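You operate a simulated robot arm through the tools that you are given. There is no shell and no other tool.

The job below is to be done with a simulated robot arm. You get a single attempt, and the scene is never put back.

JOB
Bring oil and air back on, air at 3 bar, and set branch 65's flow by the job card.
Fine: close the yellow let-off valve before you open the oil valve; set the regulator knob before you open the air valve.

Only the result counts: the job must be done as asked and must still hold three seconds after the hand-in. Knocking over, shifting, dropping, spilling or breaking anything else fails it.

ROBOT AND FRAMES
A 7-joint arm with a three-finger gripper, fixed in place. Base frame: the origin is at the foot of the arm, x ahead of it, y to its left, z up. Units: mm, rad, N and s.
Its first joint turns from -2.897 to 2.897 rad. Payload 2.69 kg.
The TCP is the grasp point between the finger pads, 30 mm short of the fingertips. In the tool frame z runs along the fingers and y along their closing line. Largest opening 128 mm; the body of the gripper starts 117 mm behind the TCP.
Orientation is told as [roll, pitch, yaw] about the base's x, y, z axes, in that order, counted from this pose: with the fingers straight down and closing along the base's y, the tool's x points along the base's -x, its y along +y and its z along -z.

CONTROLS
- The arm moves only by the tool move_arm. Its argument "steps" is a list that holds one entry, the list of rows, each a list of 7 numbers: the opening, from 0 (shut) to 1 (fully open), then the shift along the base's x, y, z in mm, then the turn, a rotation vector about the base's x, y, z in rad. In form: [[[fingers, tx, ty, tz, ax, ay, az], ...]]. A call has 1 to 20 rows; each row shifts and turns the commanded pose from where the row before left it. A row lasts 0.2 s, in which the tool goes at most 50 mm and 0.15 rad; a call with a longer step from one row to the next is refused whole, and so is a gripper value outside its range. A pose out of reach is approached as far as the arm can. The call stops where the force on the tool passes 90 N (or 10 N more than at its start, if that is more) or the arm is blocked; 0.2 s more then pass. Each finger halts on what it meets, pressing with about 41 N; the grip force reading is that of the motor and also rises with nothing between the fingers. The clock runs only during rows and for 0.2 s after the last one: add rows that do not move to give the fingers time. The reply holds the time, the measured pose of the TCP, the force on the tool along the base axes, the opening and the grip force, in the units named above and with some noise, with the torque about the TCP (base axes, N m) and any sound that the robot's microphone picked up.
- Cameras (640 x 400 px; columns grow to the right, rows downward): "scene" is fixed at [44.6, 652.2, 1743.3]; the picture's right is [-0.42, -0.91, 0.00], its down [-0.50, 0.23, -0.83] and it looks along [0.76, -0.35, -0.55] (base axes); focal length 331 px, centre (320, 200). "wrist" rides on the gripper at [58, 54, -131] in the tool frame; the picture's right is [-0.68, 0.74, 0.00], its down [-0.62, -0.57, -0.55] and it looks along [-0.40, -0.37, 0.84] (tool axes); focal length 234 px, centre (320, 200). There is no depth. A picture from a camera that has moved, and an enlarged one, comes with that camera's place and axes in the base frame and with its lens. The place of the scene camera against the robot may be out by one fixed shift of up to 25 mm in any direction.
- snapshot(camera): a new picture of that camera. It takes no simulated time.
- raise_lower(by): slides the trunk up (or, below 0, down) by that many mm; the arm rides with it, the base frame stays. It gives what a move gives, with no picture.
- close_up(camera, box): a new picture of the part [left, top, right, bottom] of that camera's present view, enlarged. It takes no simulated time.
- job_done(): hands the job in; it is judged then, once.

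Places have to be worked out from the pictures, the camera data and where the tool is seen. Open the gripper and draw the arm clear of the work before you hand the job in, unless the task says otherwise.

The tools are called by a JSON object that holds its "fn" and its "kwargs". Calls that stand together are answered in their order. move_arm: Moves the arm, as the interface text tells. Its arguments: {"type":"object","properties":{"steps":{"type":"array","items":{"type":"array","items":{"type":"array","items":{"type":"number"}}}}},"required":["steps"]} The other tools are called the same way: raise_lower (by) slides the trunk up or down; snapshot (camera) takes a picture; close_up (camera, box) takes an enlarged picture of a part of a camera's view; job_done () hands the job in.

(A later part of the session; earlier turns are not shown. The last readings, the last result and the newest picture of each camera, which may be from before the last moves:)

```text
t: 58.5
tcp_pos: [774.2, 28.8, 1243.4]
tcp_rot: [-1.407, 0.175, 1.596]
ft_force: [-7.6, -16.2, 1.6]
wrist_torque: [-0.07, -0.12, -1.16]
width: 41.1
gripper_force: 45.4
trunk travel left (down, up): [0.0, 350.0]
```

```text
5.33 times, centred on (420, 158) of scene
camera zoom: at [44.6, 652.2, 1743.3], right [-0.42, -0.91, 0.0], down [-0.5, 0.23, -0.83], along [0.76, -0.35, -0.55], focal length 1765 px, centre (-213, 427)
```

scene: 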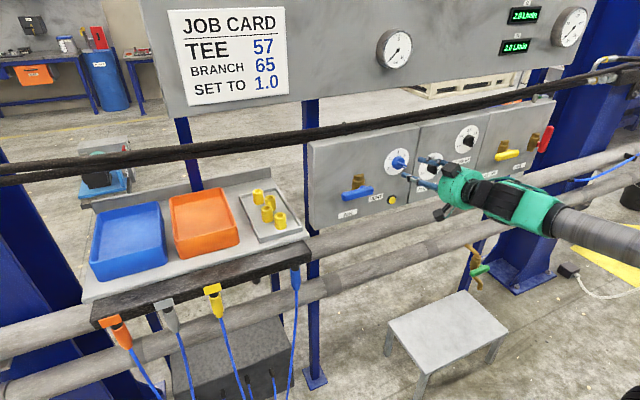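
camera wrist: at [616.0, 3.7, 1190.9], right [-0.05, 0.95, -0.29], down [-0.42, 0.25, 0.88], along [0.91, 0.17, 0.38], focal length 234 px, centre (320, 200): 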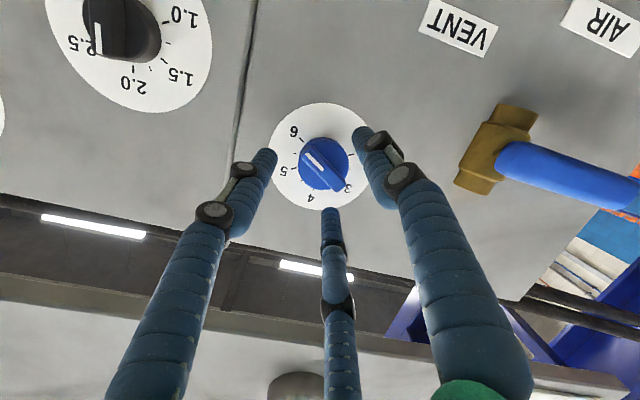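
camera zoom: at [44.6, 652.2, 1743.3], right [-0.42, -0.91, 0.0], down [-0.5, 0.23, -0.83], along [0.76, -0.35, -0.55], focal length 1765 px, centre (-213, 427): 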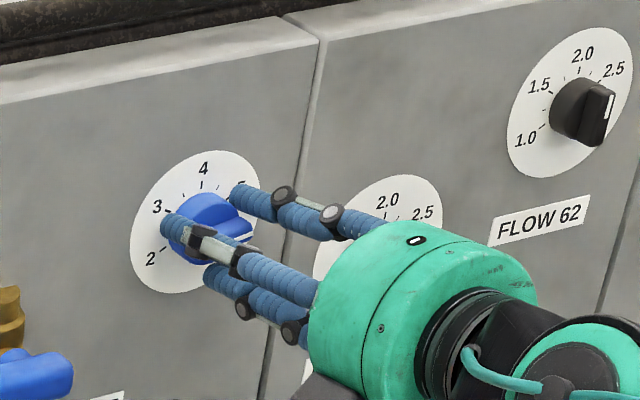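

The knob turns with the grip (now ~40° round). I trim the centre slightly and continue.

{"fn": "move_arm", "kwargs": {"steps": [[[0, 0, -1.2, 0, -0.1385, 0, 0.0208], [0, 0, 0, 0, -0.1385, 0, 0.0208], [0, 0, 0, 0, -0.1385, 0, 0.0208], [0, 0, 0, 0, -0.1385, 0, 0.0208], [0, 0, 0, 0, -0.1385, 0, 0.0208], [0, 0, 0, 0, -0.1385, 0, 0.0208]]]}}

{"fn": "close_up", "kwargs": {"camera": "wrist", "box": [240, 80, 400, 220]}}

```text
t: 59.9
tcp_pos: [775.0, 29.4, 1244.7]
tcp_rot: [-1.282, 0.999, 1.804]
ft_force: [2.4, -4.0, 0.4]
wrist_torque: [0.01, -0.14, -0.67]
width: 41.2
gripper_force: 44.1
trunk travel left (down, up): [0.0, 350.0]
```

```text
2.86 times, centred on (320, 150) of wrist
camera zoom: at [647.3, -43.6, 1285.1], right [-0.15, -0.27, -0.95], down [-0.57, 0.81, -0.14], along [0.81, 0.52, -0.28], focal length 669 px, centre (320, 343)
```

zoom: 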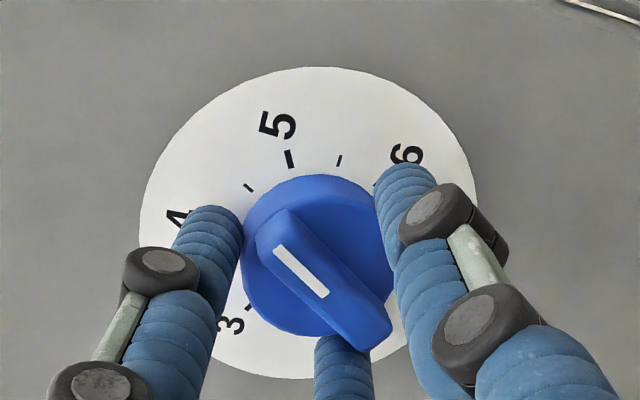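

Now at about 4.5. Continue another 48°.

{"fn": "move_arm", "kwargs": {"steps": [[[0, 0, 0, 0, -0.1385, 0, 0.0208], [0, 0, 0, 0, -0.1385, 0, 0.0208], [0, 0, 0, 0, -0.1385, 0, 0.0208], [0, 0, 0, 0, -0.1385, 0, 0.0208], [0, 0, 0, 0, -0.1385, 0, 0.0208], [0, 0, 0, 0, -0.1385, 0, 0.0208]]]}}

{"fn": "close_up", "kwargs": {"camera": "wrist", "box": [240, 80, 400, 220]}}

```text
t: 61.3
tcp_pos: [774.1, 29.6, 1244.0]
tcp_rot: [1.102, 1.249, -2.032]
ft_force: [-0.3, 2.1, 3.7]
wrist_torque: [0.03, 0.08, -0.83]
width: 41.4
gripper_force: 44.8
trunk travel left (down, up): [0.0, 350.0]
```

```text
2.86 times, centred on (320, 150) of wrist
camera zoom: at [654.3, -1.6, 1332.7], right [-0.07, -0.9, -0.43], down [-0.65, 0.37, -0.67], along [0.76, 0.23, -0.61], focal length 669 px, centre (320, 343)
```

zoom: 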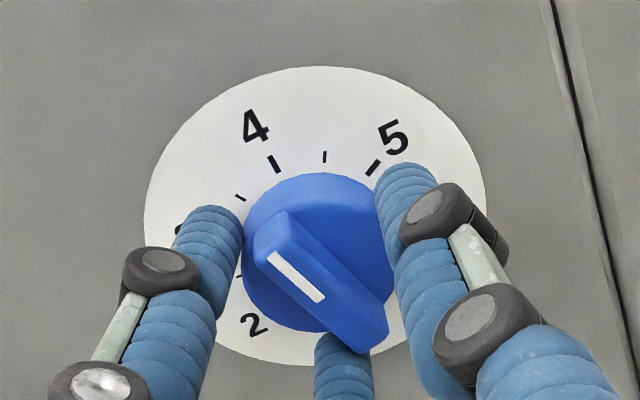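

About 3.7 now. Final 43.6° to reach 3.

{"fn": "move_arm", "kwargs": {"steps": [[[0, 0, 0, 0, -0.1385, 0, 0.0208], [0, 0, 0, 0, -0.1385, 0, 0.0208], [0, 0, 0, 0, -0.1385, 0, 0.0208], [0, 0, 0, 0, -0.1385, 0, 0.0208], [0, 0, 0, 0, -0.1385, 0, 0.0208], [0, 0, 0, 0, -0.06, 0, 0.009], [0, 0, 0, 0, 0, 0, 0]]]}}

{"fn": "close_up", "kwargs": {"camera": "wrist", "box": [240, 80, 400, 220]}}

{"fn": "close_up", "kwargs": {"camera": "scene", "box": [360, 120, 480, 195]}}

```text
t: 62.9
tcp_pos: [774.5, 28.8, 1243.4]
tcp_rot: [1.413, 0.515, -1.655]
ft_force: [-1.6, 4.2, 1.6]
wrist_torque: [0.05, -0.47, -0.2]
width: 41.3
gripper_force: 44.9
trunk travel left (down, up): [0.0, 350.0]
```

```text
2.86 times, centred on (320, 150) of wrist
camera zoom: at [654.6, 55.8, 1336.0], right [0.04, -0.95, 0.3], down [-0.65, -0.25, -0.71], along [0.76, -0.17, -0.63], focal length 669 px, centre (320, 343)
```

zoom: 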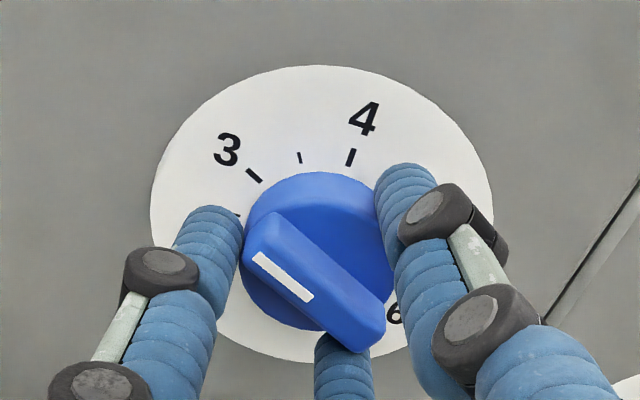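

```text
5.33 times, centred on (420, 158) of scene
camera zoom: at [44.6, 652.2, 1743.3], right [-0.42, -0.91, 0.0], down [-0.5, 0.23, -0.83], along [0.76, -0.35, -0.55], focal length 1765 px, centre (-213, 427)
```

zoom: 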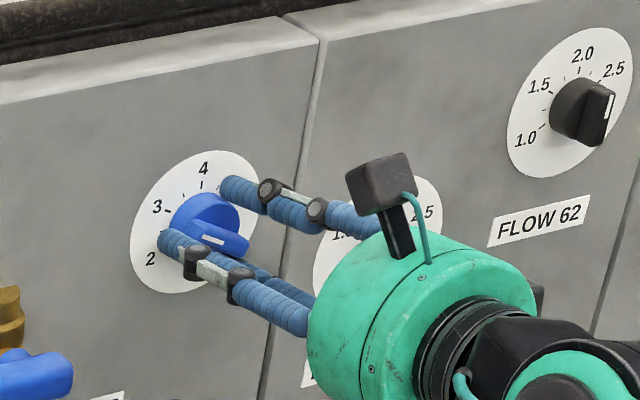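

The pointer looks at 3. I release and back off along the tool axis to read it unobstructed.

{"fn": "move_arm", "kwargs": {"steps": [[[0.5, 0, 0, 0, 0, 0, 0], [0.5, 0, 0, 0, 0, 0, 0], [0.5, -12, 0, 1.8, 0, 0, 0], [0.5, -12, 0, 1.8, 0, 0, 0], [0.5, -12, 0, 1.8, 0, 0, 0], [0.5, -12, 0, 1.8, 0, 0, 0], [0.5, 0, 0, 0, 0, 0, 0]]]}}

{"fn": "close_up", "kwargs": {"camera": "wrist", "box": [256, 90, 384, 190]}}

{"fn": "close_up", "kwargs": {"camera": "scene", "box": [370, 130, 450, 180]}}

```text
t: 64.5
tcp_pos: [726.1, 29.3, 1252.0]
tcp_rot: [1.413, 0.516, -1.656]
ft_force: [0.2, 0.3, -0.4]
wrist_torque: [-0.01, 0.0, -0.01]
width: 64.2
gripper_force: 0.1
trunk travel left (down, up): [0.0, 350.0]
```

```text
4.00 times, centred on (320, 140) of wrist
camera zoom: at [605.9, 55.8, 1344.3], right [0.04, -0.95, 0.3], down [-0.65, -0.25, -0.71], along [0.76, -0.17, -0.63], focal length 937 px, centre (320, 440)
```

zoom: 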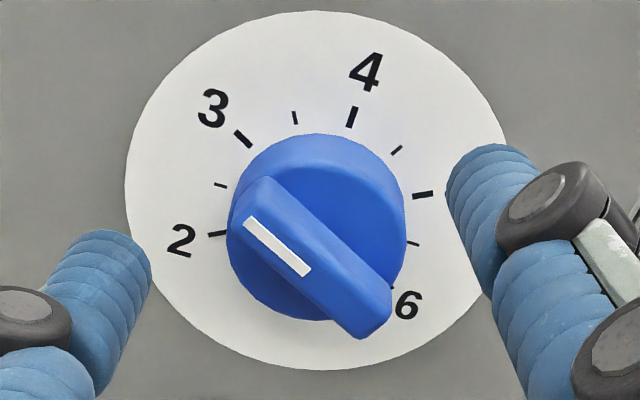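

```text
8.00 times, centred on (410, 155) of scene
camera zoom: at [44.6, 652.2, 1743.3], right [-0.42, -0.91, 0.0], down [-0.5, 0.23, -0.83], along [0.76, -0.35, -0.55], focal length 2647 px, centre (-400, 560)
```

zoom: 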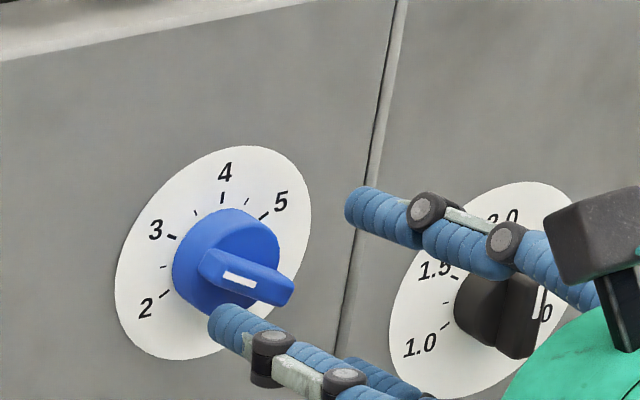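

Pointer is close to 3, maybe 1–3° past. I take tighter views to judge this precisely.

{"fn": "close_up", "kwargs": {"camera": "scene", "box": [382, 144, 414, 164]}}

{"fn": "close_up", "kwargs": {"camera": "wrist", "box": [280, 100, 360, 180]}}

```text
16.00 times, centred on (398, 154) of scene
camera zoom: at [44.6, 652.2, 1743.3], right [-0.42, -0.91, 0.0], down [-0.5, 0.23, -0.83], along [0.76, -0.35, -0.55], focal length 5294 px, centre (-928, 936)
```

zoom: 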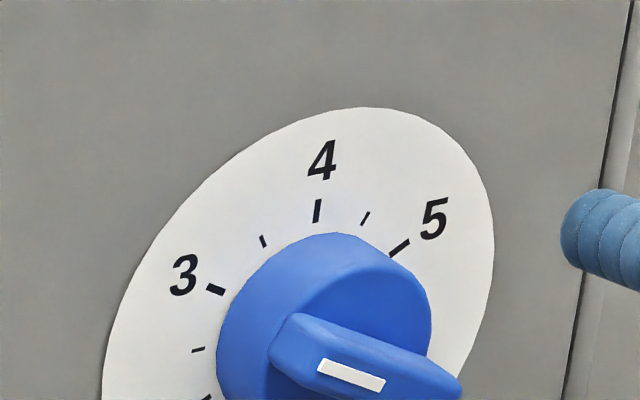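

```text
5.00 times, centred on (320, 140) of wrist
camera zoom: at [605.9, 55.8, 1344.3], right [0.04, -0.95, 0.3], down [-0.65, -0.25, -0.71], along [0.76, -0.17, -0.63], focal length 1171 px, centre (320, 500)
```

zoom: 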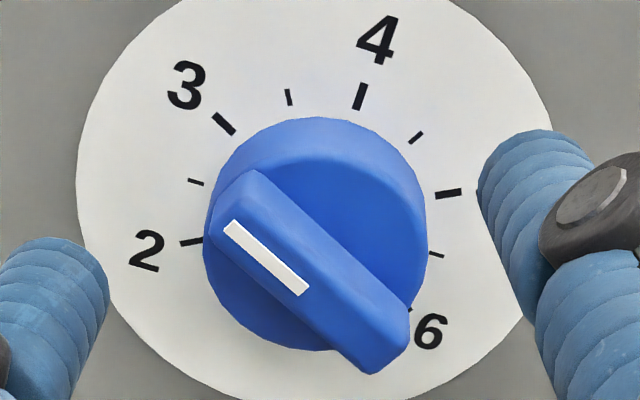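

Both views put the pointer within about 1–2° of 3. Good. Now FLOW 65: I roll back +120° here (three-finger grip repeats every 120°), leaving anticlockwise range for its 120° turn.

{"fn": "move_arm", "kwargs": {"steps": [[[0.5, 0, 0, 0, 0.1474, 0, -0.0222], [0.5, 0, 0, 0, 0.1474, 0, -0.0222], [0.5, 0, 0, 0, 0.1474, 0, -0.0222], [0.5, 0, 0, 0, 0.1474, 0, -0.0222], [0.5, 0, 0, 0, 0.1474, 0, -0.0222], [0.5, 0, 0, 0, 0.1474, 0, -0.0222], [0.5, 0, 0, 0, 0.1474, 0, -0.0222]]]}}

```text
t: 66.1
tcp_pos: [725.7, 29.2, 1250.5]
tcp_rot: [0.017, 1.423, -3.137]
ft_force: [-0.1, 0.1, -0.3]
wrist_torque: [-0.02, -0.01, 0.0]
width: 64.2
gripper_force: 0.1
trunk travel left (down, up): [0.0, 350.0]
```

{"fn": "move_arm", "kwargs": {"steps": [[[0.5, 0, -20, 0, 0.1474, 0, -0.0222], [0.5, 0, -20, 0, 0.1474, 0, -0.0222], [0.5, 0, -20, 0, 0.1474, 0, -0.0222], [0.5, 0, -20, 0, 0.1474, 0, -0.0222]]]}}

```text
t: 67.1
tcp_pos: [721.2, -15.9, 1251.3]
tcp_rot: [-1.219, 1.001, 1.826]
ft_force: [-0.4, -0.4, -0.3]
wrist_torque: [0.03, 0.1, -0.03]
width: 64.0
gripper_force: 0.1
out of reach, approached as far as the arm can: row 2, 3, 4
trunk travel left (down, up): [0.0, 350.0]
```

Hit the wrist limit again, so I tilt the nose down a few more degrees before continuing across.

{"fn": "move_arm", "kwargs": {"steps": [[[0.5, 0, 0, 5, 0, 0.05, 0.02], [0.5, 0, -10, 5, 0, 0.05, 0.02]]]}}

```text
t: 67.7
tcp_pos: [721.7, -34.1, 1250.7]
tcp_rot: [-1.091, 0.969, 1.949]
ft_force: [0.4, 0.1, 0.4]
wrist_torque: [-0.02, -0.01, -0.01]
width: 63.8
gripper_force: 0.0
out of reach, approached as far as the arm can: row 1
trunk travel left (down, up): [0.0, 350.0]
```

Now 15° nose-down. Continue across to FLOW 65.

{"fn": "move_arm", "kwargs": {"steps": [[[0.5, 5, -21, 0, 0, 0, 0.013], [0.5, 5, -21, 0, 0, 0, 0.013], [0.5, 5, -21, 0, 0, 0, 0], [0.5, 5, -21, 0, 0, 0, 0]]]}}

{"fn": "snapshot", "kwargs": {"camera": "wrist"}}

```text
t: 68.7
tcp_pos: [739.9, -117.5, 1249.3]
tcp_rot: [-1.09, 0.969, 1.976]
ft_force: [-0.5, -0.1, -0.3]
wrist_torque: [0.01, 0.05, -0.01]
width: 63.9
gripper_force: 0.0
trunk travel left (down, up): [0.0, 350.0]
```

```text
taken
camera wrist: at [620.3, -192.1, 1303.9], right [-0.25, -0.28, -0.93], down [-0.59, 0.8, -0.08], along [0.77, 0.53, -0.37], focal length 234 px, centre (320, 200)
```

wrist: 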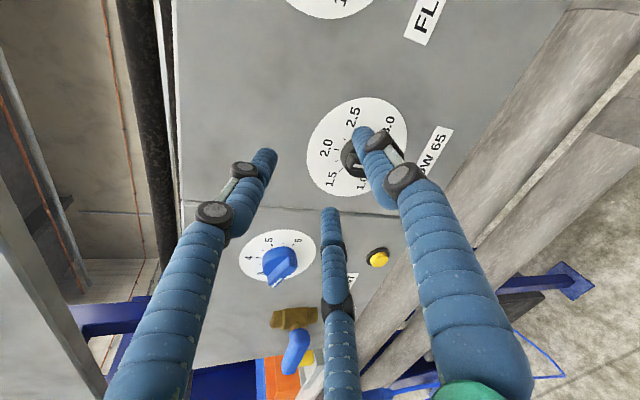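

In front of FLOW 65 but high. I roll +30° (to keep fingers off the pointer end) while descending to the knob axis.

{"fn": "move_arm", "kwargs": {"steps": [[[0.5, 0, 0, -11, 0.1248, 0, -0.0336], [0.5, 0, 0, -11, 0.1248, 0, -0.0336], [0.5, 0, 0, -11, 0.1248, 0, -0.0336], [0.5, 0, 0, -11, 0.1248, 0, -0.0336], [0.5, 0, 0, 0, 0, 0, 0]]]}}

{"fn": "snapshot", "kwargs": {"camera": "wrist"}}

{"fn": "close_up", "kwargs": {"camera": "wrist", "box": [256, 80, 384, 190]}}

```text
t: 69.9
tcp_pos: [742.4, -117.7, 1207.4]
tcp_rot: [-1.27, 0.49, 1.715]
ft_force: [-0.1, 0.3, -0.3]
wrist_torque: [0.03, 0.01, 0.02]
width: 63.9
gripper_force: 0.0
trunk travel left (down, up): [0.0, 350.0]
```

```text
taken
camera wrist: at [610.8, -192.6, 1222.7], right [-0.25, 0.24, -0.94], down [-0.48, 0.81, 0.33], along [0.84, 0.53, -0.09], focal length 234 px, centre (320, 200)
```

wrist: 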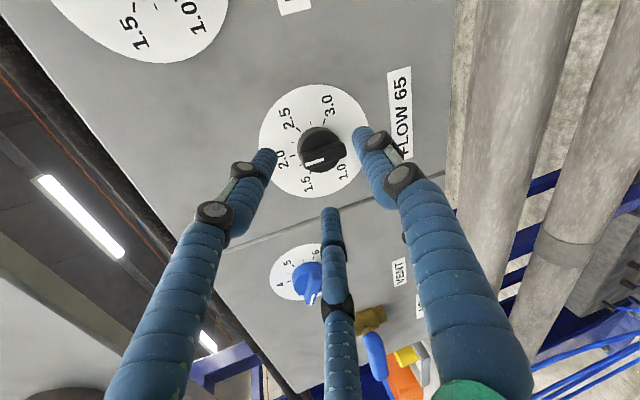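

```text
3.64 times, centred on (320, 135) of wrist
camera zoom: at [610.8, -192.6, 1222.7], right [-0.25, 0.24, -0.94], down [-0.48, 0.81, 0.33], along [0.84, 0.53, -0.09], focal length 852 px, centre (320, 436)
```

zoom: 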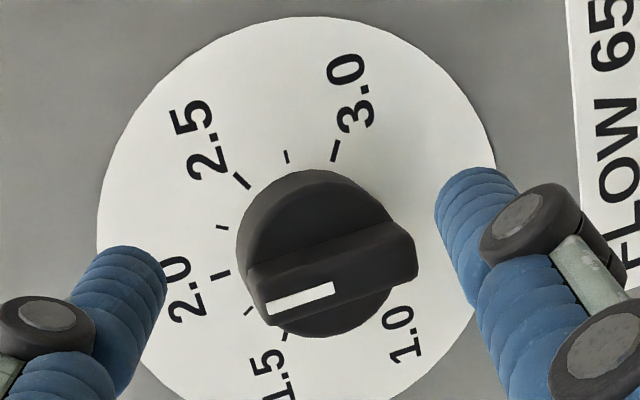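

Dial ticks put the knob centre at (-117.5, 1190). A 15° tilt would make the upper fingertip touch first, so I ease forward and flatten the tilt to about 10°.

{"fn": "move_arm", "kwargs": {"steps": [[[0.5, 7, 0, -3, 0, 0, 0], [0.5, 7, 0, -3, 0, -0.03, 0], [0.5, 2, 0, -1, 0, -0.03, 0], [0.5, 0, 0, -1, 0, -0.03, 0], [0.5, 0, 0, 0, 0, 0, 0]]]}}

{"fn": "close_up", "kwargs": {"camera": "wrist", "box": [240, 70, 400, 220]}}

```text
t: 71.1
tcp_pos: [758.9, -117.2, 1200.7]
tcp_rot: [-1.372, 0.497, 1.664]
ft_force: [0.1, 0.3, -0.6]
wrist_torque: [-0.02, -0.01, -0.01]
width: 64.0
gripper_force: 0.1
trunk travel left (down, up): [0.0, 350.0]
```

```text
2.67 times, centred on (320, 145) of wrist
camera zoom: at [626.0, -192.0, 1203.1], right [-0.17, 0.23, -0.96], down [-0.51, 0.81, 0.29], along [0.85, 0.53, -0.02], focal length 624 px, centre (320, 347)
```

zoom: 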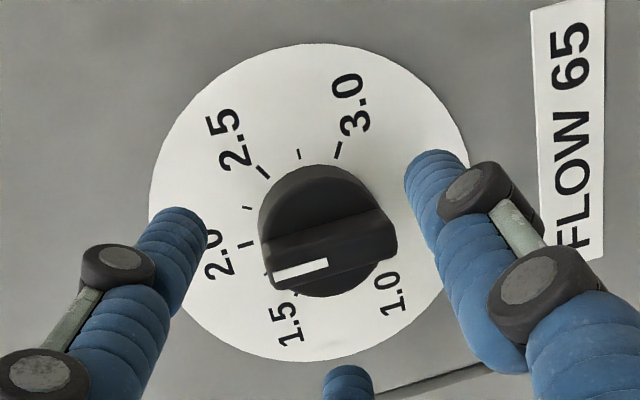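

Tilt is now 10° with no limit. Advance the last 16 mm along the axis.

{"fn": "move_arm", "kwargs": {"steps": [[[0.5, 6, 0, -1.5, 0, 0, 0], [0.5, 5, 0, -1.3, 0, 0, 0], [0.5, 5, 0, -1.2, 0, 0, 0], [0.5, 0, 0, 0, 0, 0, 0]]]}}

{"fn": "close_up", "kwargs": {"camera": "wrist", "box": [240, 70, 400, 220]}}

{"fn": "close_up", "kwargs": {"camera": "scene", "box": [390, 130, 510, 205]}}

```text
t: 72.1
tcp_pos: [774.1, -116.2, 1195.9]
tcp_rot: [-1.37, 0.498, 1.667]
ft_force: [-0.4, -0.5, -0.1]
wrist_torque: [0.01, -0.01, -0.01]
width: 64.0
gripper_force: 0.0
trunk travel left (down, up): [0.0, 350.0]
```

```text
2.67 times, centred on (320, 145) of wrist
camera zoom: at [641.9, -191.4, 1199.6], right [-0.17, 0.23, -0.96], down [-0.51, 0.81, 0.29], along [0.85, 0.53, -0.02], focal length 624 px, centre (320, 347)
```

zoom: 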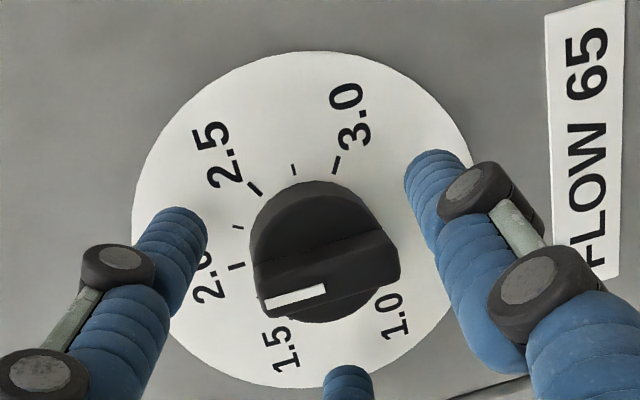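

```text
5.33 times, centred on (450, 168) of scene
camera zoom: at [44.6, 652.2, 1743.3], right [-0.42, -0.91, 0.0], down [-0.5, 0.23, -0.83], along [0.76, -0.35, -0.55], focal length 1765 px, centre (-373, 373)
```

zoom: 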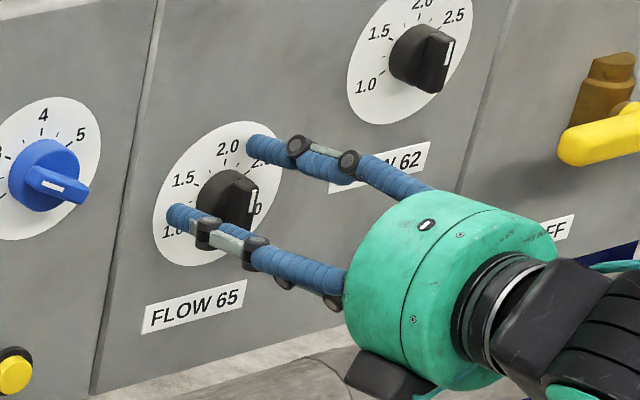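

Well centred. Close on the FLOW 65 knob.

{"fn": "move_arm", "kwargs": {"steps": [[[0, 0, 0, 0, 0, 0, 0], [0, 0, 0, 0, 0, 0, 0], [0, 0, 0, 0, 0, 0, 0]]]}}

{"fn": "close_up", "kwargs": {"camera": "wrist", "box": [240, 70, 400, 220]}}

```text
t: 72.9
tcp_pos: [774.6, -119.3, 1194.6]
tcp_rot: [-1.371, 0.495, 1.664]
ft_force: [-2.4, -27.5, -5.8]
wrist_torque: [-0.14, -0.26, -1.11]
width: 38.5
gripper_force: 45.2
trunk travel left (down, up): [0.0, 350.0]
```

```text
2.67 times, centred on (320, 145) of wrist
camera zoom: at [641.4, -194.0, 1198.7], right [-0.17, 0.24, -0.96], down [-0.5, 0.81, 0.29], along [0.85, 0.53, -0.02], focal length 624 px, centre (320, 347)
```

zoom: 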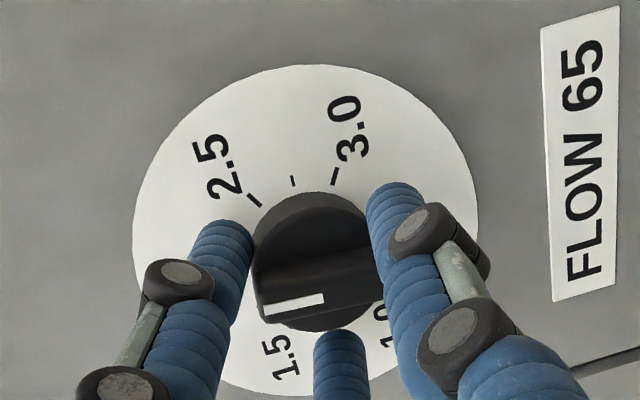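

Gripped (38.5 mm). I trim the centring and turn anticlockwise in stages.

{"fn": "move_arm", "kwargs": {"steps": [[[0, 0, -2, -0.4, 0, 0, 0], [0, 0, 0, 0, -0.1379, 0, 0.0244], [0, 0, 0, 0, -0.1379, 0, 0.0244], [0, 0, 0, 0, -0.1379, 0, 0.0244], [0, 0, 0, 0, -0.1379, 0, 0.0244], [0, 0, 0, 0, -0.1379, 0, 0.0244]]]}}

{"fn": "close_up", "kwargs": {"camera": "wrist", "box": [240, 70, 400, 220]}}

{"fn": "close_up", "kwargs": {"camera": "scene", "box": [480, 0, 600, 75]}}

```text
t: 74.3
tcp_pos: [774.8, -119.4, 1194.2]
tcp_rot: [-1.108, 1.17, 2.0]
ft_force: [-1.0, -17.0, -12.1]
wrist_torque: [-0.08, 0.17, -0.87]
width: 37.8
gripper_force: 45.1
trunk travel left (down, up): [0.0, 350.0]
```

```text
2.67 times, centred on (320, 145) of wrist
camera zoom: at [651.1, -189.1, 1251.9], right [-0.16, -0.45, -0.88], down [-0.6, 0.75, -0.27], along [0.78, 0.49, -0.39], focal length 624 px, centre (320, 347)
```

zoom: 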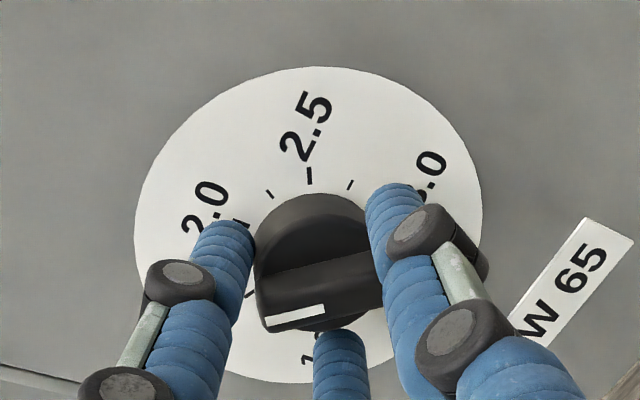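

```text
5.33 times, centred on (540, 38) of scene
camera zoom: at [44.6, 652.2, 1743.3], right [-0.42, -0.91, 0.0], down [-0.5, 0.23, -0.83], along [0.76, -0.35, -0.55], focal length 1765 px, centre (-853, 1067)
```

zoom: 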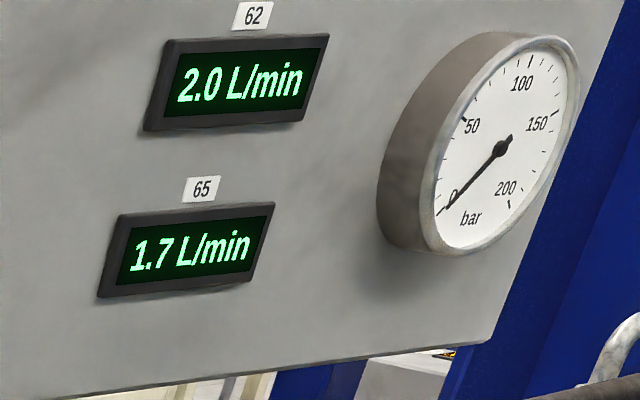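

Display 65 now reads 1.7 — it follows the knob. Continue turning.

{"fn": "move_arm", "kwargs": {"steps": [[[0, 0, -1, -0.7, -0.1379, 0, 0.0244], [0, 0, 0, 0, -0.1379, 0, 0.0244], [0, 0, 0, 0, -0.1379, 0, 0.0244], [0, 0, 0, 0, -0.1379, 0, 0.0244], [0, 0, 0, 0, -0.1379, 0, 0.0244], [0, 0, 0, 0, -0.1379, 0, 0.0244]]]}}

{"fn": "close_up", "kwargs": {"camera": "scene", "box": [480, 0, 600, 75]}}

```text
t: 75.7
tcp_pos: [773.3, -121.1, 1195.8]
tcp_rot: [1.203, 1.066, -1.894]
ft_force: [-5.4, 0.1, -11.4]
wrist_torque: [0.0, 0.25, -0.54]
width: 36.9
gripper_force: 45.3
trunk travel left (down, up): [0.0, 350.0]
```

```text
5.33 times, centred on (540, 38) of scene
camera zoom: at [44.6, 652.2, 1743.3], right [-0.42, -0.91, 0.0], down [-0.5, 0.23, -0.83], along [0.76, -0.35, -0.55], focal length 1765 px, centre (-853, 1067)
```

zoom: 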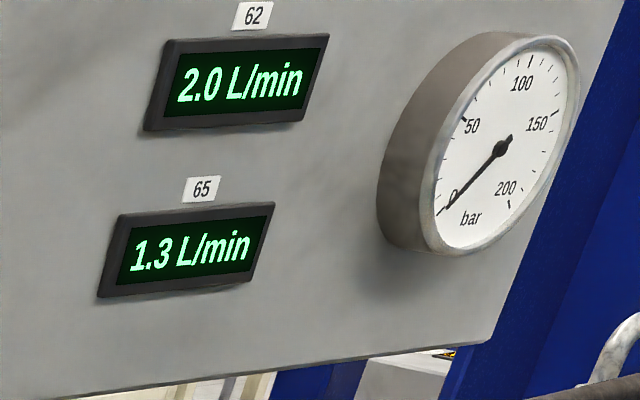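

1.3 now. Final ~32°.

{"fn": "move_arm", "kwargs": {"steps": [[[0, 0, 0, -0.5, -0.1363, 0, 0.0241], [0, 0, 0, 0, -0.1363, 0, 0.0241], [0, 0, 0, 0, -0.1363, 0, 0.0241], [0, 0, 0, 0, -0.1363, 0, 0.0241], [0, 0, 0, 0, 0, 0, 0]]]}}

{"fn": "close_up", "kwargs": {"camera": "scene", "box": [480, 0, 600, 75]}}

{"fn": "close_up", "kwargs": {"camera": "wrist", "box": [240, 70, 400, 220]}}

```text
t: 76.9
tcp_pos: [770.3, -133.7, 1230.8]
tcp_rot: [1.347, 0.534, -1.679]
ft_force: [0.4, 0.4, -0.3]
wrist_torque: [-0.02, -0.1, -0.02]
width: 2.1
gripper_force: 31.5
out of reach, approached as far as the arm can: row 3, 4
trunk travel left (down, up): [0.0, 350.0]
```

```text
5.33 times, centred on (540, 38) of scene
camera zoom: at [44.6, 652.2, 1743.3], right [-0.42, -0.91, 0.0], down [-0.5, 0.23, -0.83], along [0.76, -0.35, -0.55], focal length 1765 px, centre (-853, 1067)
```

zoom: 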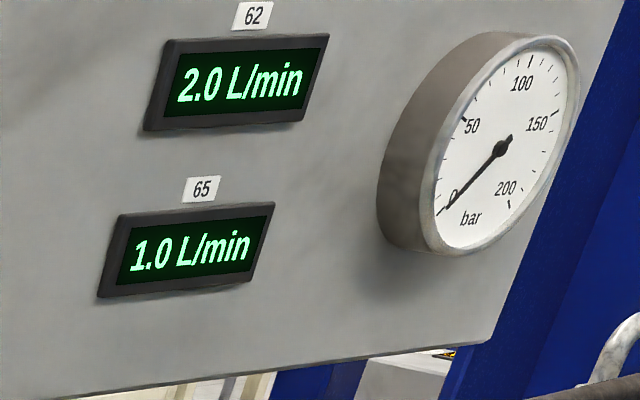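

```text
2.67 times, centred on (320, 145) of wrist
camera zoom: at [654.8, -110.2, 1329.2], right [0.06, -0.96, 0.27], down [-0.69, -0.24, -0.68], along [0.72, -0.15, -0.68], focal length 624 px, centre (320, 347)
```

zoom: 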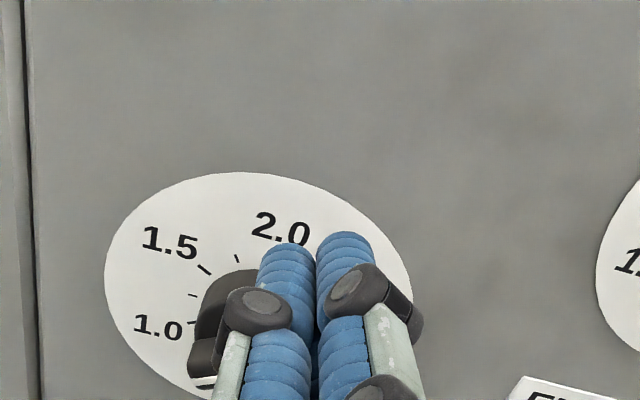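

The wrist hit its limit in the last two rows and the fingers slipped off the knob, but display 65 reads 1.0. I back straight away and check the knob.

{"fn": "move_arm", "kwargs": {"steps": [[[0, -12, 0, 3, 0, 0, 0], [0, -12, 0, 3, 0, 0, 0], [0, -12, 0, 3, 0, 0, 0], [0, -12, 0, 3, 0, 0, 0]]]}}

{"fn": "snapshot", "kwargs": {"camera": "wrist"}}

{"fn": "close_up", "kwargs": {"camera": "scene", "box": [380, 120, 500, 195]}}

```text
t: 77.9
tcp_pos: [719.8, -133.7, 1244.6]
tcp_rot: [1.367, 0.533, -1.677]
ft_force: [0.2, -0.1, -0.4]
wrist_torque: [-0.04, 0.01, 0.01]
width: 2.1
gripper_force: 31.5
out of reach, approached as far as the arm can: row 1
trunk travel left (down, up): [0.0, 350.0]
```

```text
taken
camera wrist: at [603.3, -109.6, 1339.8], right [0.05, -0.96, 0.28], down [-0.68, -0.24, -0.69], along [0.73, -0.15, -0.66], focal length 234 px, centre (320, 200)
```

wrist: 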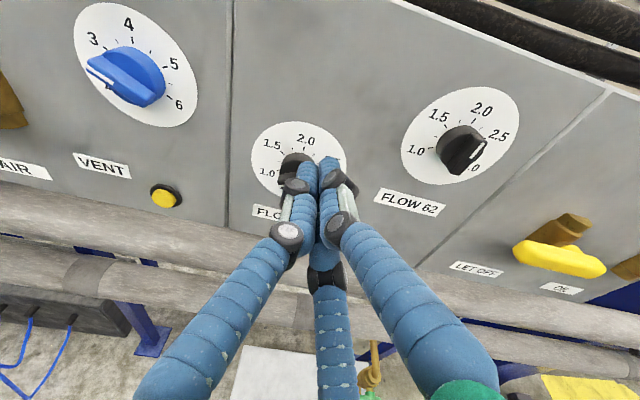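

```text
5.33 times, centred on (440, 158) of scene
camera zoom: at [44.6, 652.2, 1743.3], right [-0.42, -0.91, 0.0], down [-0.5, 0.23, -0.83], along [0.76, -0.35, -0.55], focal length 1765 px, centre (-320, 427)
```

zoom: 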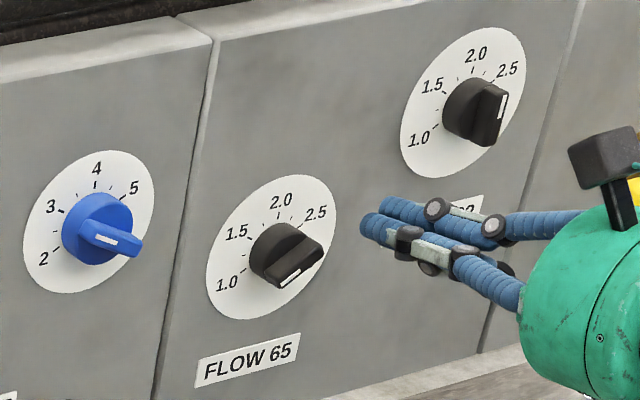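

FLOW 65 now points at 1.0 and the display agrees. Next I tilt down a bit for margin, roll back, and head to the air valve side.

{"fn": "move_arm", "kwargs": {"steps": [[[0, 0, 5, 8, 0, 0.06, 0], [0, 0, 5, 8, 0, 0.06, 0], [0, 0, 15, 5, 0.1436, 0, -0.0425], [0, 0, 15, 5, 0.1436, 0, -0.0425], [0, 0, 15, 0, 0.1436, 0, -0.0425]]]}}

{"fn": "close_up", "kwargs": {"camera": "wrist", "box": [0, 0, 320, 200]}}

{"fn": "snapshot", "kwargs": {"camera": "wrist"}}

```text
t: 79.1
tcp_pos: [719.9, -80.4, 1271.7]
tcp_rot: [1.064, 0.932, -1.986]
ft_force: [-0.2, 0.4, -0.8]
wrist_torque: [0.01, 0.02, 0.02]
width: 2.5
gripper_force: 31.4
trunk travel left (down, up): [0.0, 350.0]
```

```text
2.00 times, centred on (160, 100) of wrist
camera zoom: at [616.2, -91.2, 1382.7], right [-0.04, -0.99, -0.16], down [-0.76, 0.14, -0.63], along [0.64, 0.09, -0.76], focal length 468 px, centre (640, 400)
```

zoom: 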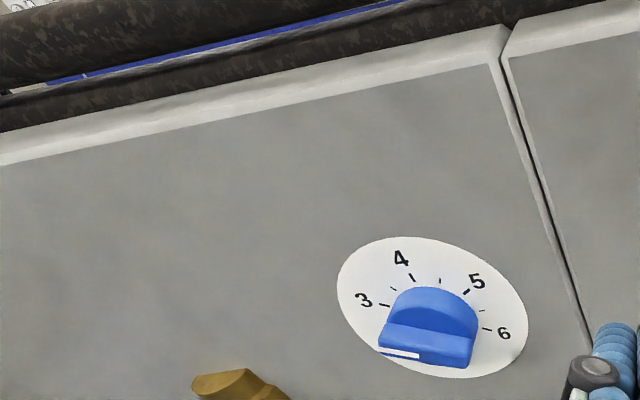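

```text
taken
camera wrist: at [616.2, -91.2, 1382.7], right [-0.04, -0.99, -0.16], down [-0.76, 0.14, -0.63], along [0.64, 0.09, -0.76], focal length 234 px, centre (320, 200)
```

wrist: 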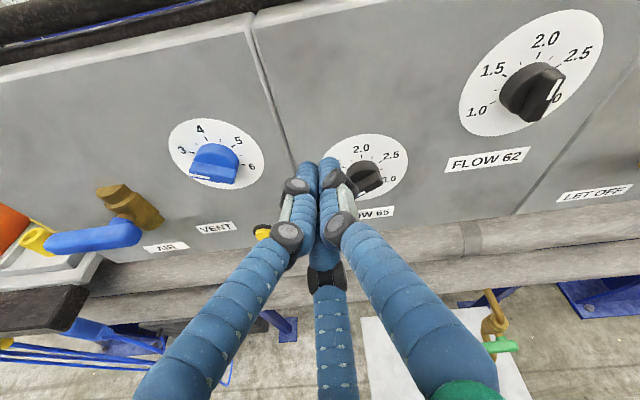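

The blue lever spans about y 139–253 with its pivot near y≈165. I move over towards it for a closer look.

{"fn": "move_arm", "kwargs": {"steps": [[[0, -2, 28, 0, 0, 0, 0], [0, -2, 28, 0, 0, 0, 0], [0, -2, 28, 0, 0, 0, 0], [0, -2, 28, 0, 0, 0, 0], [0, -2, 28, 0, 0, 0, 0], [0, -2, 28, 0, 0, 0, 0]]]}}

{"fn": "snapshot", "kwargs": {"camera": "wrist"}}

{"fn": "snapshot", "kwargs": {"camera": "scene"}}

```text
t: 80.5
tcp_pos: [707.6, 87.5, 1269.9]
tcp_rot: [1.067, 0.931, -1.985]
ft_force: [-0.6, -0.4, -0.1]
wrist_torque: [0.0, 0.03, 0.01]
width: 2.3
gripper_force: 31.7
trunk travel left (down, up): [0.0, 350.0]
```

```text
taken
camera wrist: at [603.6, 76.8, 1382.8], right [-0.04, -0.99, -0.16], down [-0.76, 0.13, -0.63], along [0.64, 0.09, -0.76], focal length 234 px, centre (320, 200)
```

wrist: 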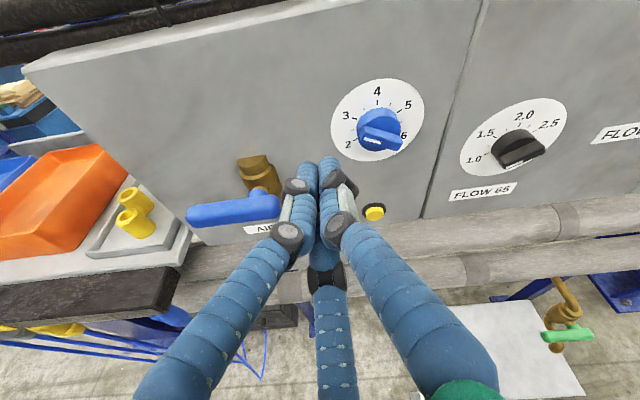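

```text
taken
```

scene: 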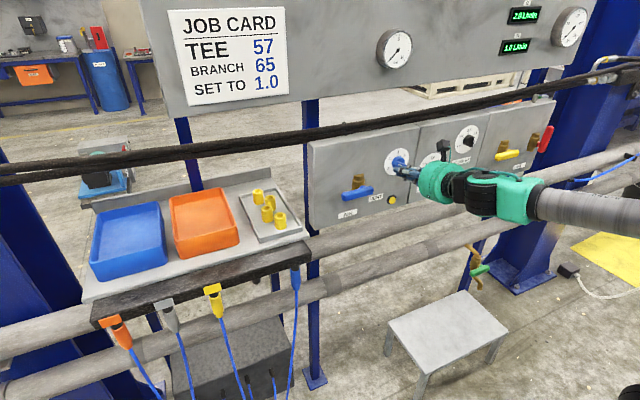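

Clear view: blue lever y≈141–249, pivot ≈(165, 1188); the table corner is further left and lower, so the path is free. I go below the lever's left half, staying back from it first.

{"fn": "move_arm", "kwargs": {"steps": [[[0, -4, 27, -10, 0, 0, 0], [0, -4, 27, -25, 0, 0, 0], [0, 0, 27, -30, 0, 0, 0], [0, 0, 27, -35, 0, 0, 0], [0, 0, 27, -35, 0, 0, 0]]]}}

{"fn": "snapshot", "kwargs": {"camera": "wrist"}}

{"fn": "close_up", "kwargs": {"camera": "scene", "box": [300, 130, 460, 230]}}

```text
t: 81.7
tcp_pos: [699.2, 225.5, 1138.3]
tcp_rot: [1.066, 0.931, -1.983]
ft_force: [-1.3, -0.3, 0.6]
wrist_torque: [0.01, 0.05, 0.0]
width: 1.8
gripper_force: 31.7
trunk travel left (down, up): [0.0, 350.0]
```

```text
taken
camera wrist: at [595.1, 213.2, 1249.5], right [-0.04, -0.99, -0.16], down [-0.76, 0.13, -0.63], along [0.64, 0.09, -0.76], focal length 234 px, centre (320, 200)
```

wrist: 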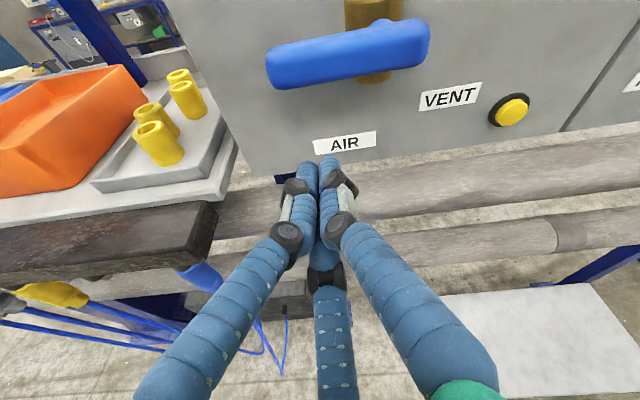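

```text
4.00 times, centred on (380, 180) of scene
camera zoom: at [44.6, 652.2, 1743.3], right [-0.42, -0.91, 0.0], down [-0.5, 0.23, -0.83], along [0.76, -0.35, -0.55], focal length 1324 px, centre (80, 280)
```

zoom: 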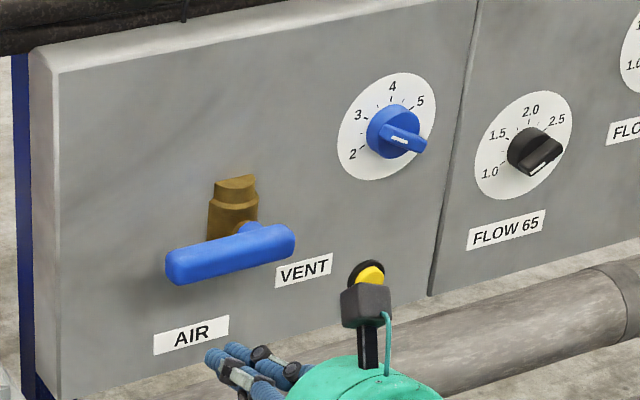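

The fist is below the lever's left half with the table well clear. Advance under the lever.

{"fn": "move_arm", "kwargs": {"steps": [[[0, 17, 0, 0, 0, 0, 0], [0, 17, 0, 0, 0, 0, 0], [0, 16, 0, 0, 0, 0, 0], [0, 0, 0, 8, 0, 0, 0], [0, 0, 0, 0, 0, 0, 0]]]}}

{"fn": "snapshot", "kwargs": {"camera": "wrist"}}

{"fn": "close_up", "kwargs": {"camera": "scene", "box": [300, 130, 460, 230]}}

```text
t: 82.9
tcp_pos: [750.6, 222.9, 1143.0]
tcp_rot: [1.067, 0.926, -1.983]
ft_force: [-0.2, -0.2, -0.4]
wrist_torque: [0.02, 0.02, -0.01]
width: 2.2
gripper_force: 31.1
trunk travel left (down, up): [0.0, 350.0]
```

```text
taken
camera wrist: at [647.0, 211.9, 1254.7], right [-0.04, -0.99, -0.16], down [-0.76, 0.13, -0.63], along [0.64, 0.09, -0.76], focal length 234 px, centre (320, 200)
```

wrist: 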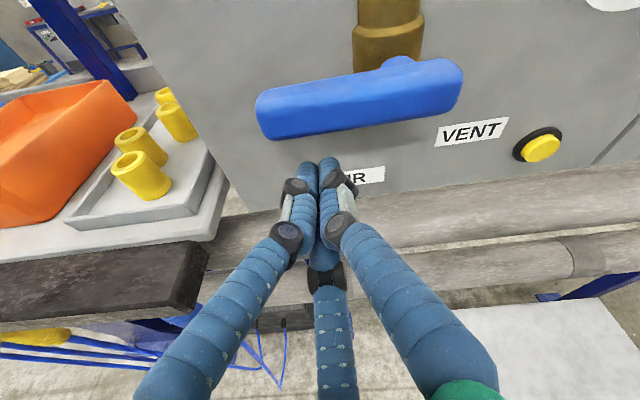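

```text
4.00 times, centred on (380, 180) of scene
camera zoom: at [44.6, 652.2, 1743.3], right [-0.42, -0.91, 0.0], down [-0.5, 0.23, -0.83], along [0.76, -0.35, -0.55], focal length 1324 px, centre (80, 280)
```

zoom: 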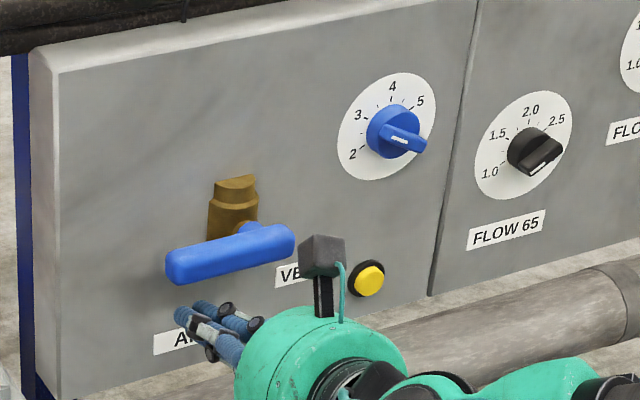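

Under the blue lever. Now I push it up along its arc.

{"fn": "move_arm", "kwargs": {"steps": [[[0, 0, 0, 9, 0, 0, 0], [0, 0, 4.5, 10.6, 0, 0, 0], [0, 0, 2.6, 11.1, 0, 0, 0], [0, 0, 0.6, 11.5, 0, 0, 0], [0, 0, -1.4, 11.4, 0, 0, 0]]]}}

{"fn": "snapshot", "kwargs": {"camera": "wrist"}}

{"fn": "close_up", "kwargs": {"camera": "scene", "box": [300, 130, 460, 230]}}

```text
t: 84.1
tcp_pos: [751.3, 230.3, 1197.5]
tcp_rot: [1.068, 0.931, -1.981]
ft_force: [-0.5, 0.7, 0.1]
wrist_torque: [-0.02, -0.04, -0.01]
width: 2.0
gripper_force: 31.8
trunk travel left (down, up): [0.0, 350.0]
```

```text
taken
camera wrist: at [647.3, 218.9, 1309.6], right [-0.04, -0.99, -0.16], down [-0.76, 0.13, -0.63], along [0.64, 0.09, -0.76], focal length 234 px, centre (320, 200)
```

wrist: 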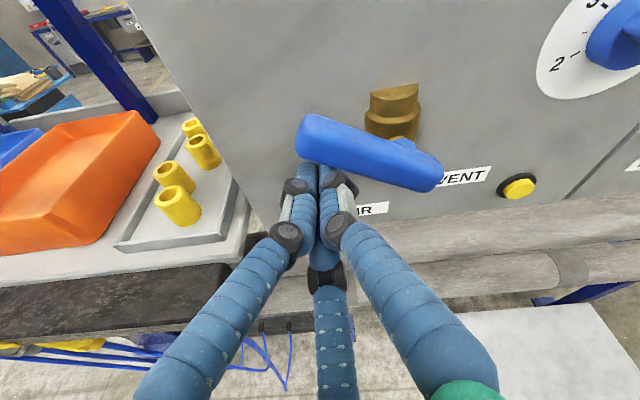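

```text
4.00 times, centred on (380, 180) of scene
camera zoom: at [44.6, 652.2, 1743.3], right [-0.42, -0.91, 0.0], down [-0.5, 0.23, -0.83], along [0.76, -0.35, -0.55], focal length 1324 px, centre (80, 280)
```

zoom: 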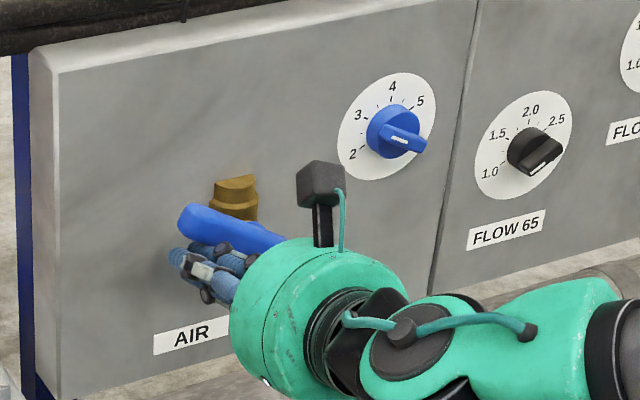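

The blue lever is following (about 30°). Continue the arc.

{"fn": "move_arm", "kwargs": {"steps": [[[0, 0, -3.3, 10.9, 0, 0, 0], [0, 0, -5.2, 10.2, 0, 0, 0], [0, 0, -6.9, 9.2, 0, 0, 0], [0, 0, -8.3, 7.8, 0, 0, 0], [0, 0, -9.6, 6.3, 0, 0, 0]]]}}

{"fn": "snapshot", "kwargs": {"camera": "wrist"}}

{"fn": "close_up", "kwargs": {"camera": "scene", "box": [300, 130, 460, 230]}}

```text
t: 85.3
tcp_pos: [748.5, 196.9, 1241.8]
tcp_rot: [1.067, 0.929, -1.984]
ft_force: [-0.6, 1.4, -0.7]
wrist_torque: [0.01, 0.03, 0.01]
width: 2.1
gripper_force: 31.3
trunk travel left (down, up): [0.0, 350.0]
```

```text
taken
camera wrist: at [645.6, 186.2, 1353.8], right [-0.04, -0.99, -0.16], down [-0.76, 0.13, -0.63], along [0.64, 0.09, -0.76], focal length 234 px, centre (320, 200)
```

wrist: 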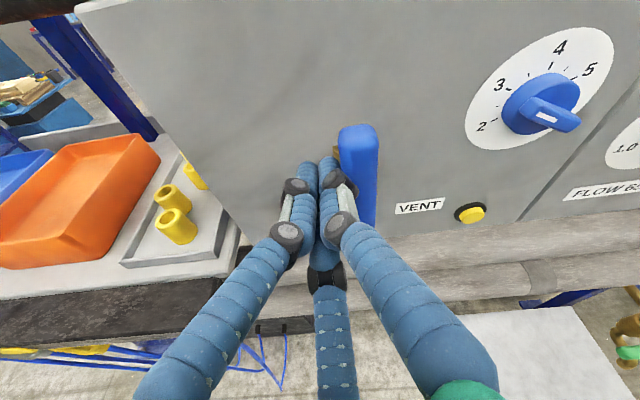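

```text
4.00 times, centred on (380, 180) of scene
camera zoom: at [44.6, 652.2, 1743.3], right [-0.42, -0.91, 0.0], down [-0.5, 0.23, -0.83], along [0.76, -0.35, -0.55], focal length 1324 px, centre (80, 280)
```

zoom: 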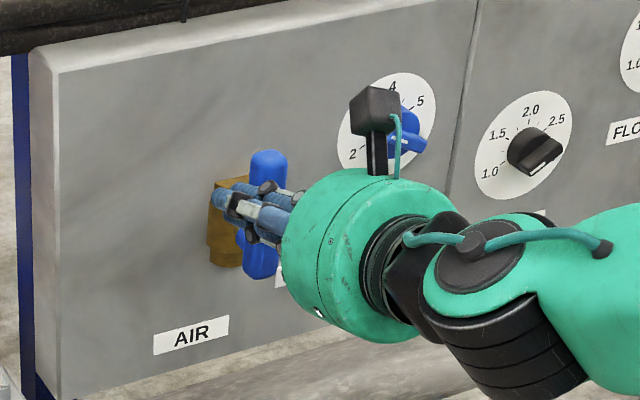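

Nearly vertical. Push on to the stop.

{"fn": "move_arm", "kwargs": {"steps": [[[0, 0, -4, 0, 0, 0, 0], [0, 0, -4, 0, 0, 0, 0], [0, 0, -3, 0, 0, 0, 0], [0, 0, -3, 0, 0, 0, 0]]]}}

{"fn": "close_up", "kwargs": {"camera": "scene", "box": [340, 0, 480, 90]}}

```text
t: 86.3
tcp_pos: [749.0, 194.7, 1242.5]
tcp_rot: [1.071, 0.927, -1.972]
ft_force: [-11.8, 82.1, 10.4]
wrist_torque: [-0.07, -0.23, 1.47]
width: 1.9
gripper_force: 31.1
trunk travel left (down, up): [0.0, 350.0]
```

```text
4.44 times, centred on (410, 45) of scene
camera zoom: at [44.6, 652.2, 1743.3], right [-0.42, -0.91, 0.0], down [-0.5, 0.23, -0.83], along [0.76, -0.35, -0.55], focal length 1471 px, centre (-80, 889)
```

zoom: 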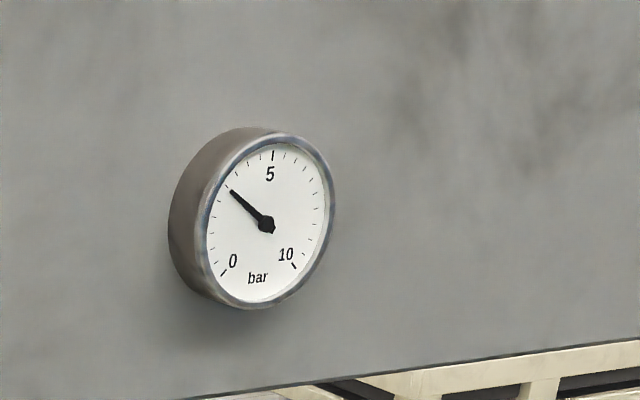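

At the stop (82 N), and the air gauge has risen to about 3 bar. I release the push, back off and read both gauges.

{"fn": "move_arm", "kwargs": {"steps": [[[0, 0, 8, 0, 0, 0, 0], [0, 0, 10, 0, 0, 0, 0], [0, -20, 0, 5, 0, 0, 0], [0, -20, 0, 5, 0, 0, 0], [0, -20, 0, 5, 0, 0, 0]]]}}

{"fn": "close_up", "kwargs": {"camera": "scene", "box": [380, 20, 420, 80]}}

{"fn": "close_up", "kwargs": {"camera": "scene", "box": [480, 0, 600, 75]}}

{"fn": "snapshot", "kwargs": {"camera": "scene"}}

```text
t: 87.5
tcp_pos: [690.4, 200.7, 1255.9]
tcp_rot: [1.067, 0.928, -1.984]
ft_force: [-0.1, 0.1, 0.3]
wrist_torque: [-0.01, 0.03, 0.01]
width: 2.1
gripper_force: 31.4
trunk travel left (down, up): [0.0, 350.0]
```

```text
6.67 times, centred on (400, 50) of scene
camera zoom: at [44.6, 652.2, 1743.3], right [-0.42, -0.91, 0.0], down [-0.5, 0.23, -0.83], along [0.76, -0.35, -0.55], focal length 2206 px, centre (-213, 1200)
```

zoom: 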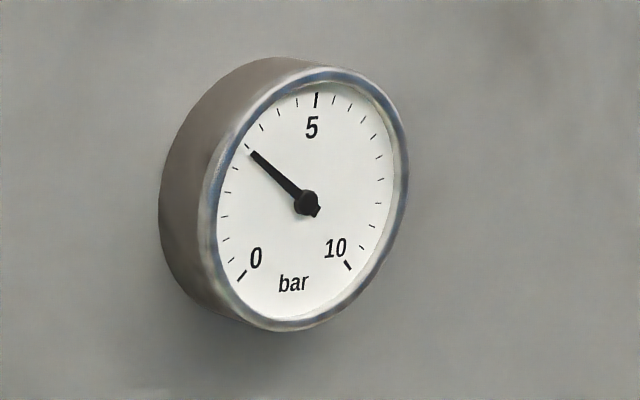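

```text
5.33 times, centred on (540, 38) of scene
camera zoom: at [44.6, 652.2, 1743.3], right [-0.42, -0.91, 0.0], down [-0.5, 0.23, -0.83], along [0.76, -0.35, -0.55], focal length 1765 px, centre (-853, 1067)
```

zoom: 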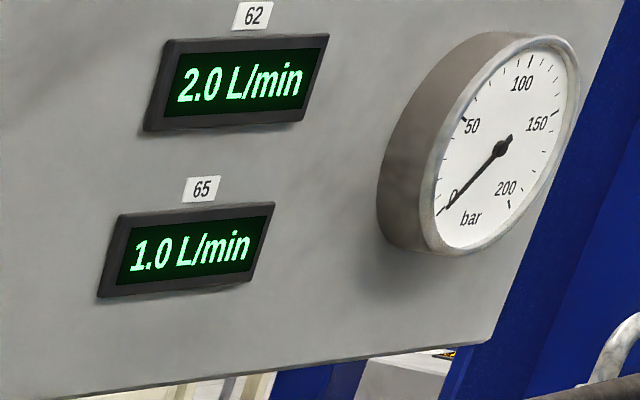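

```text
taken
```

scene: 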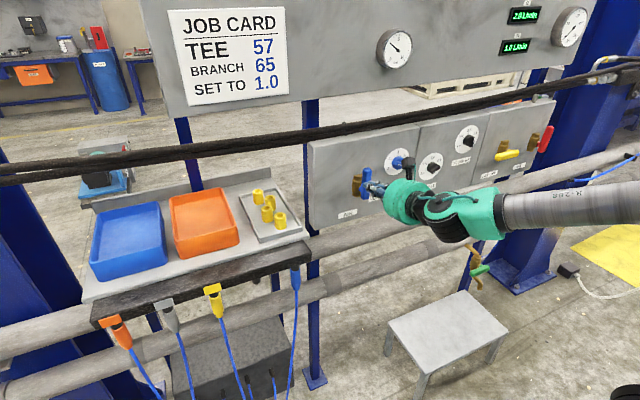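

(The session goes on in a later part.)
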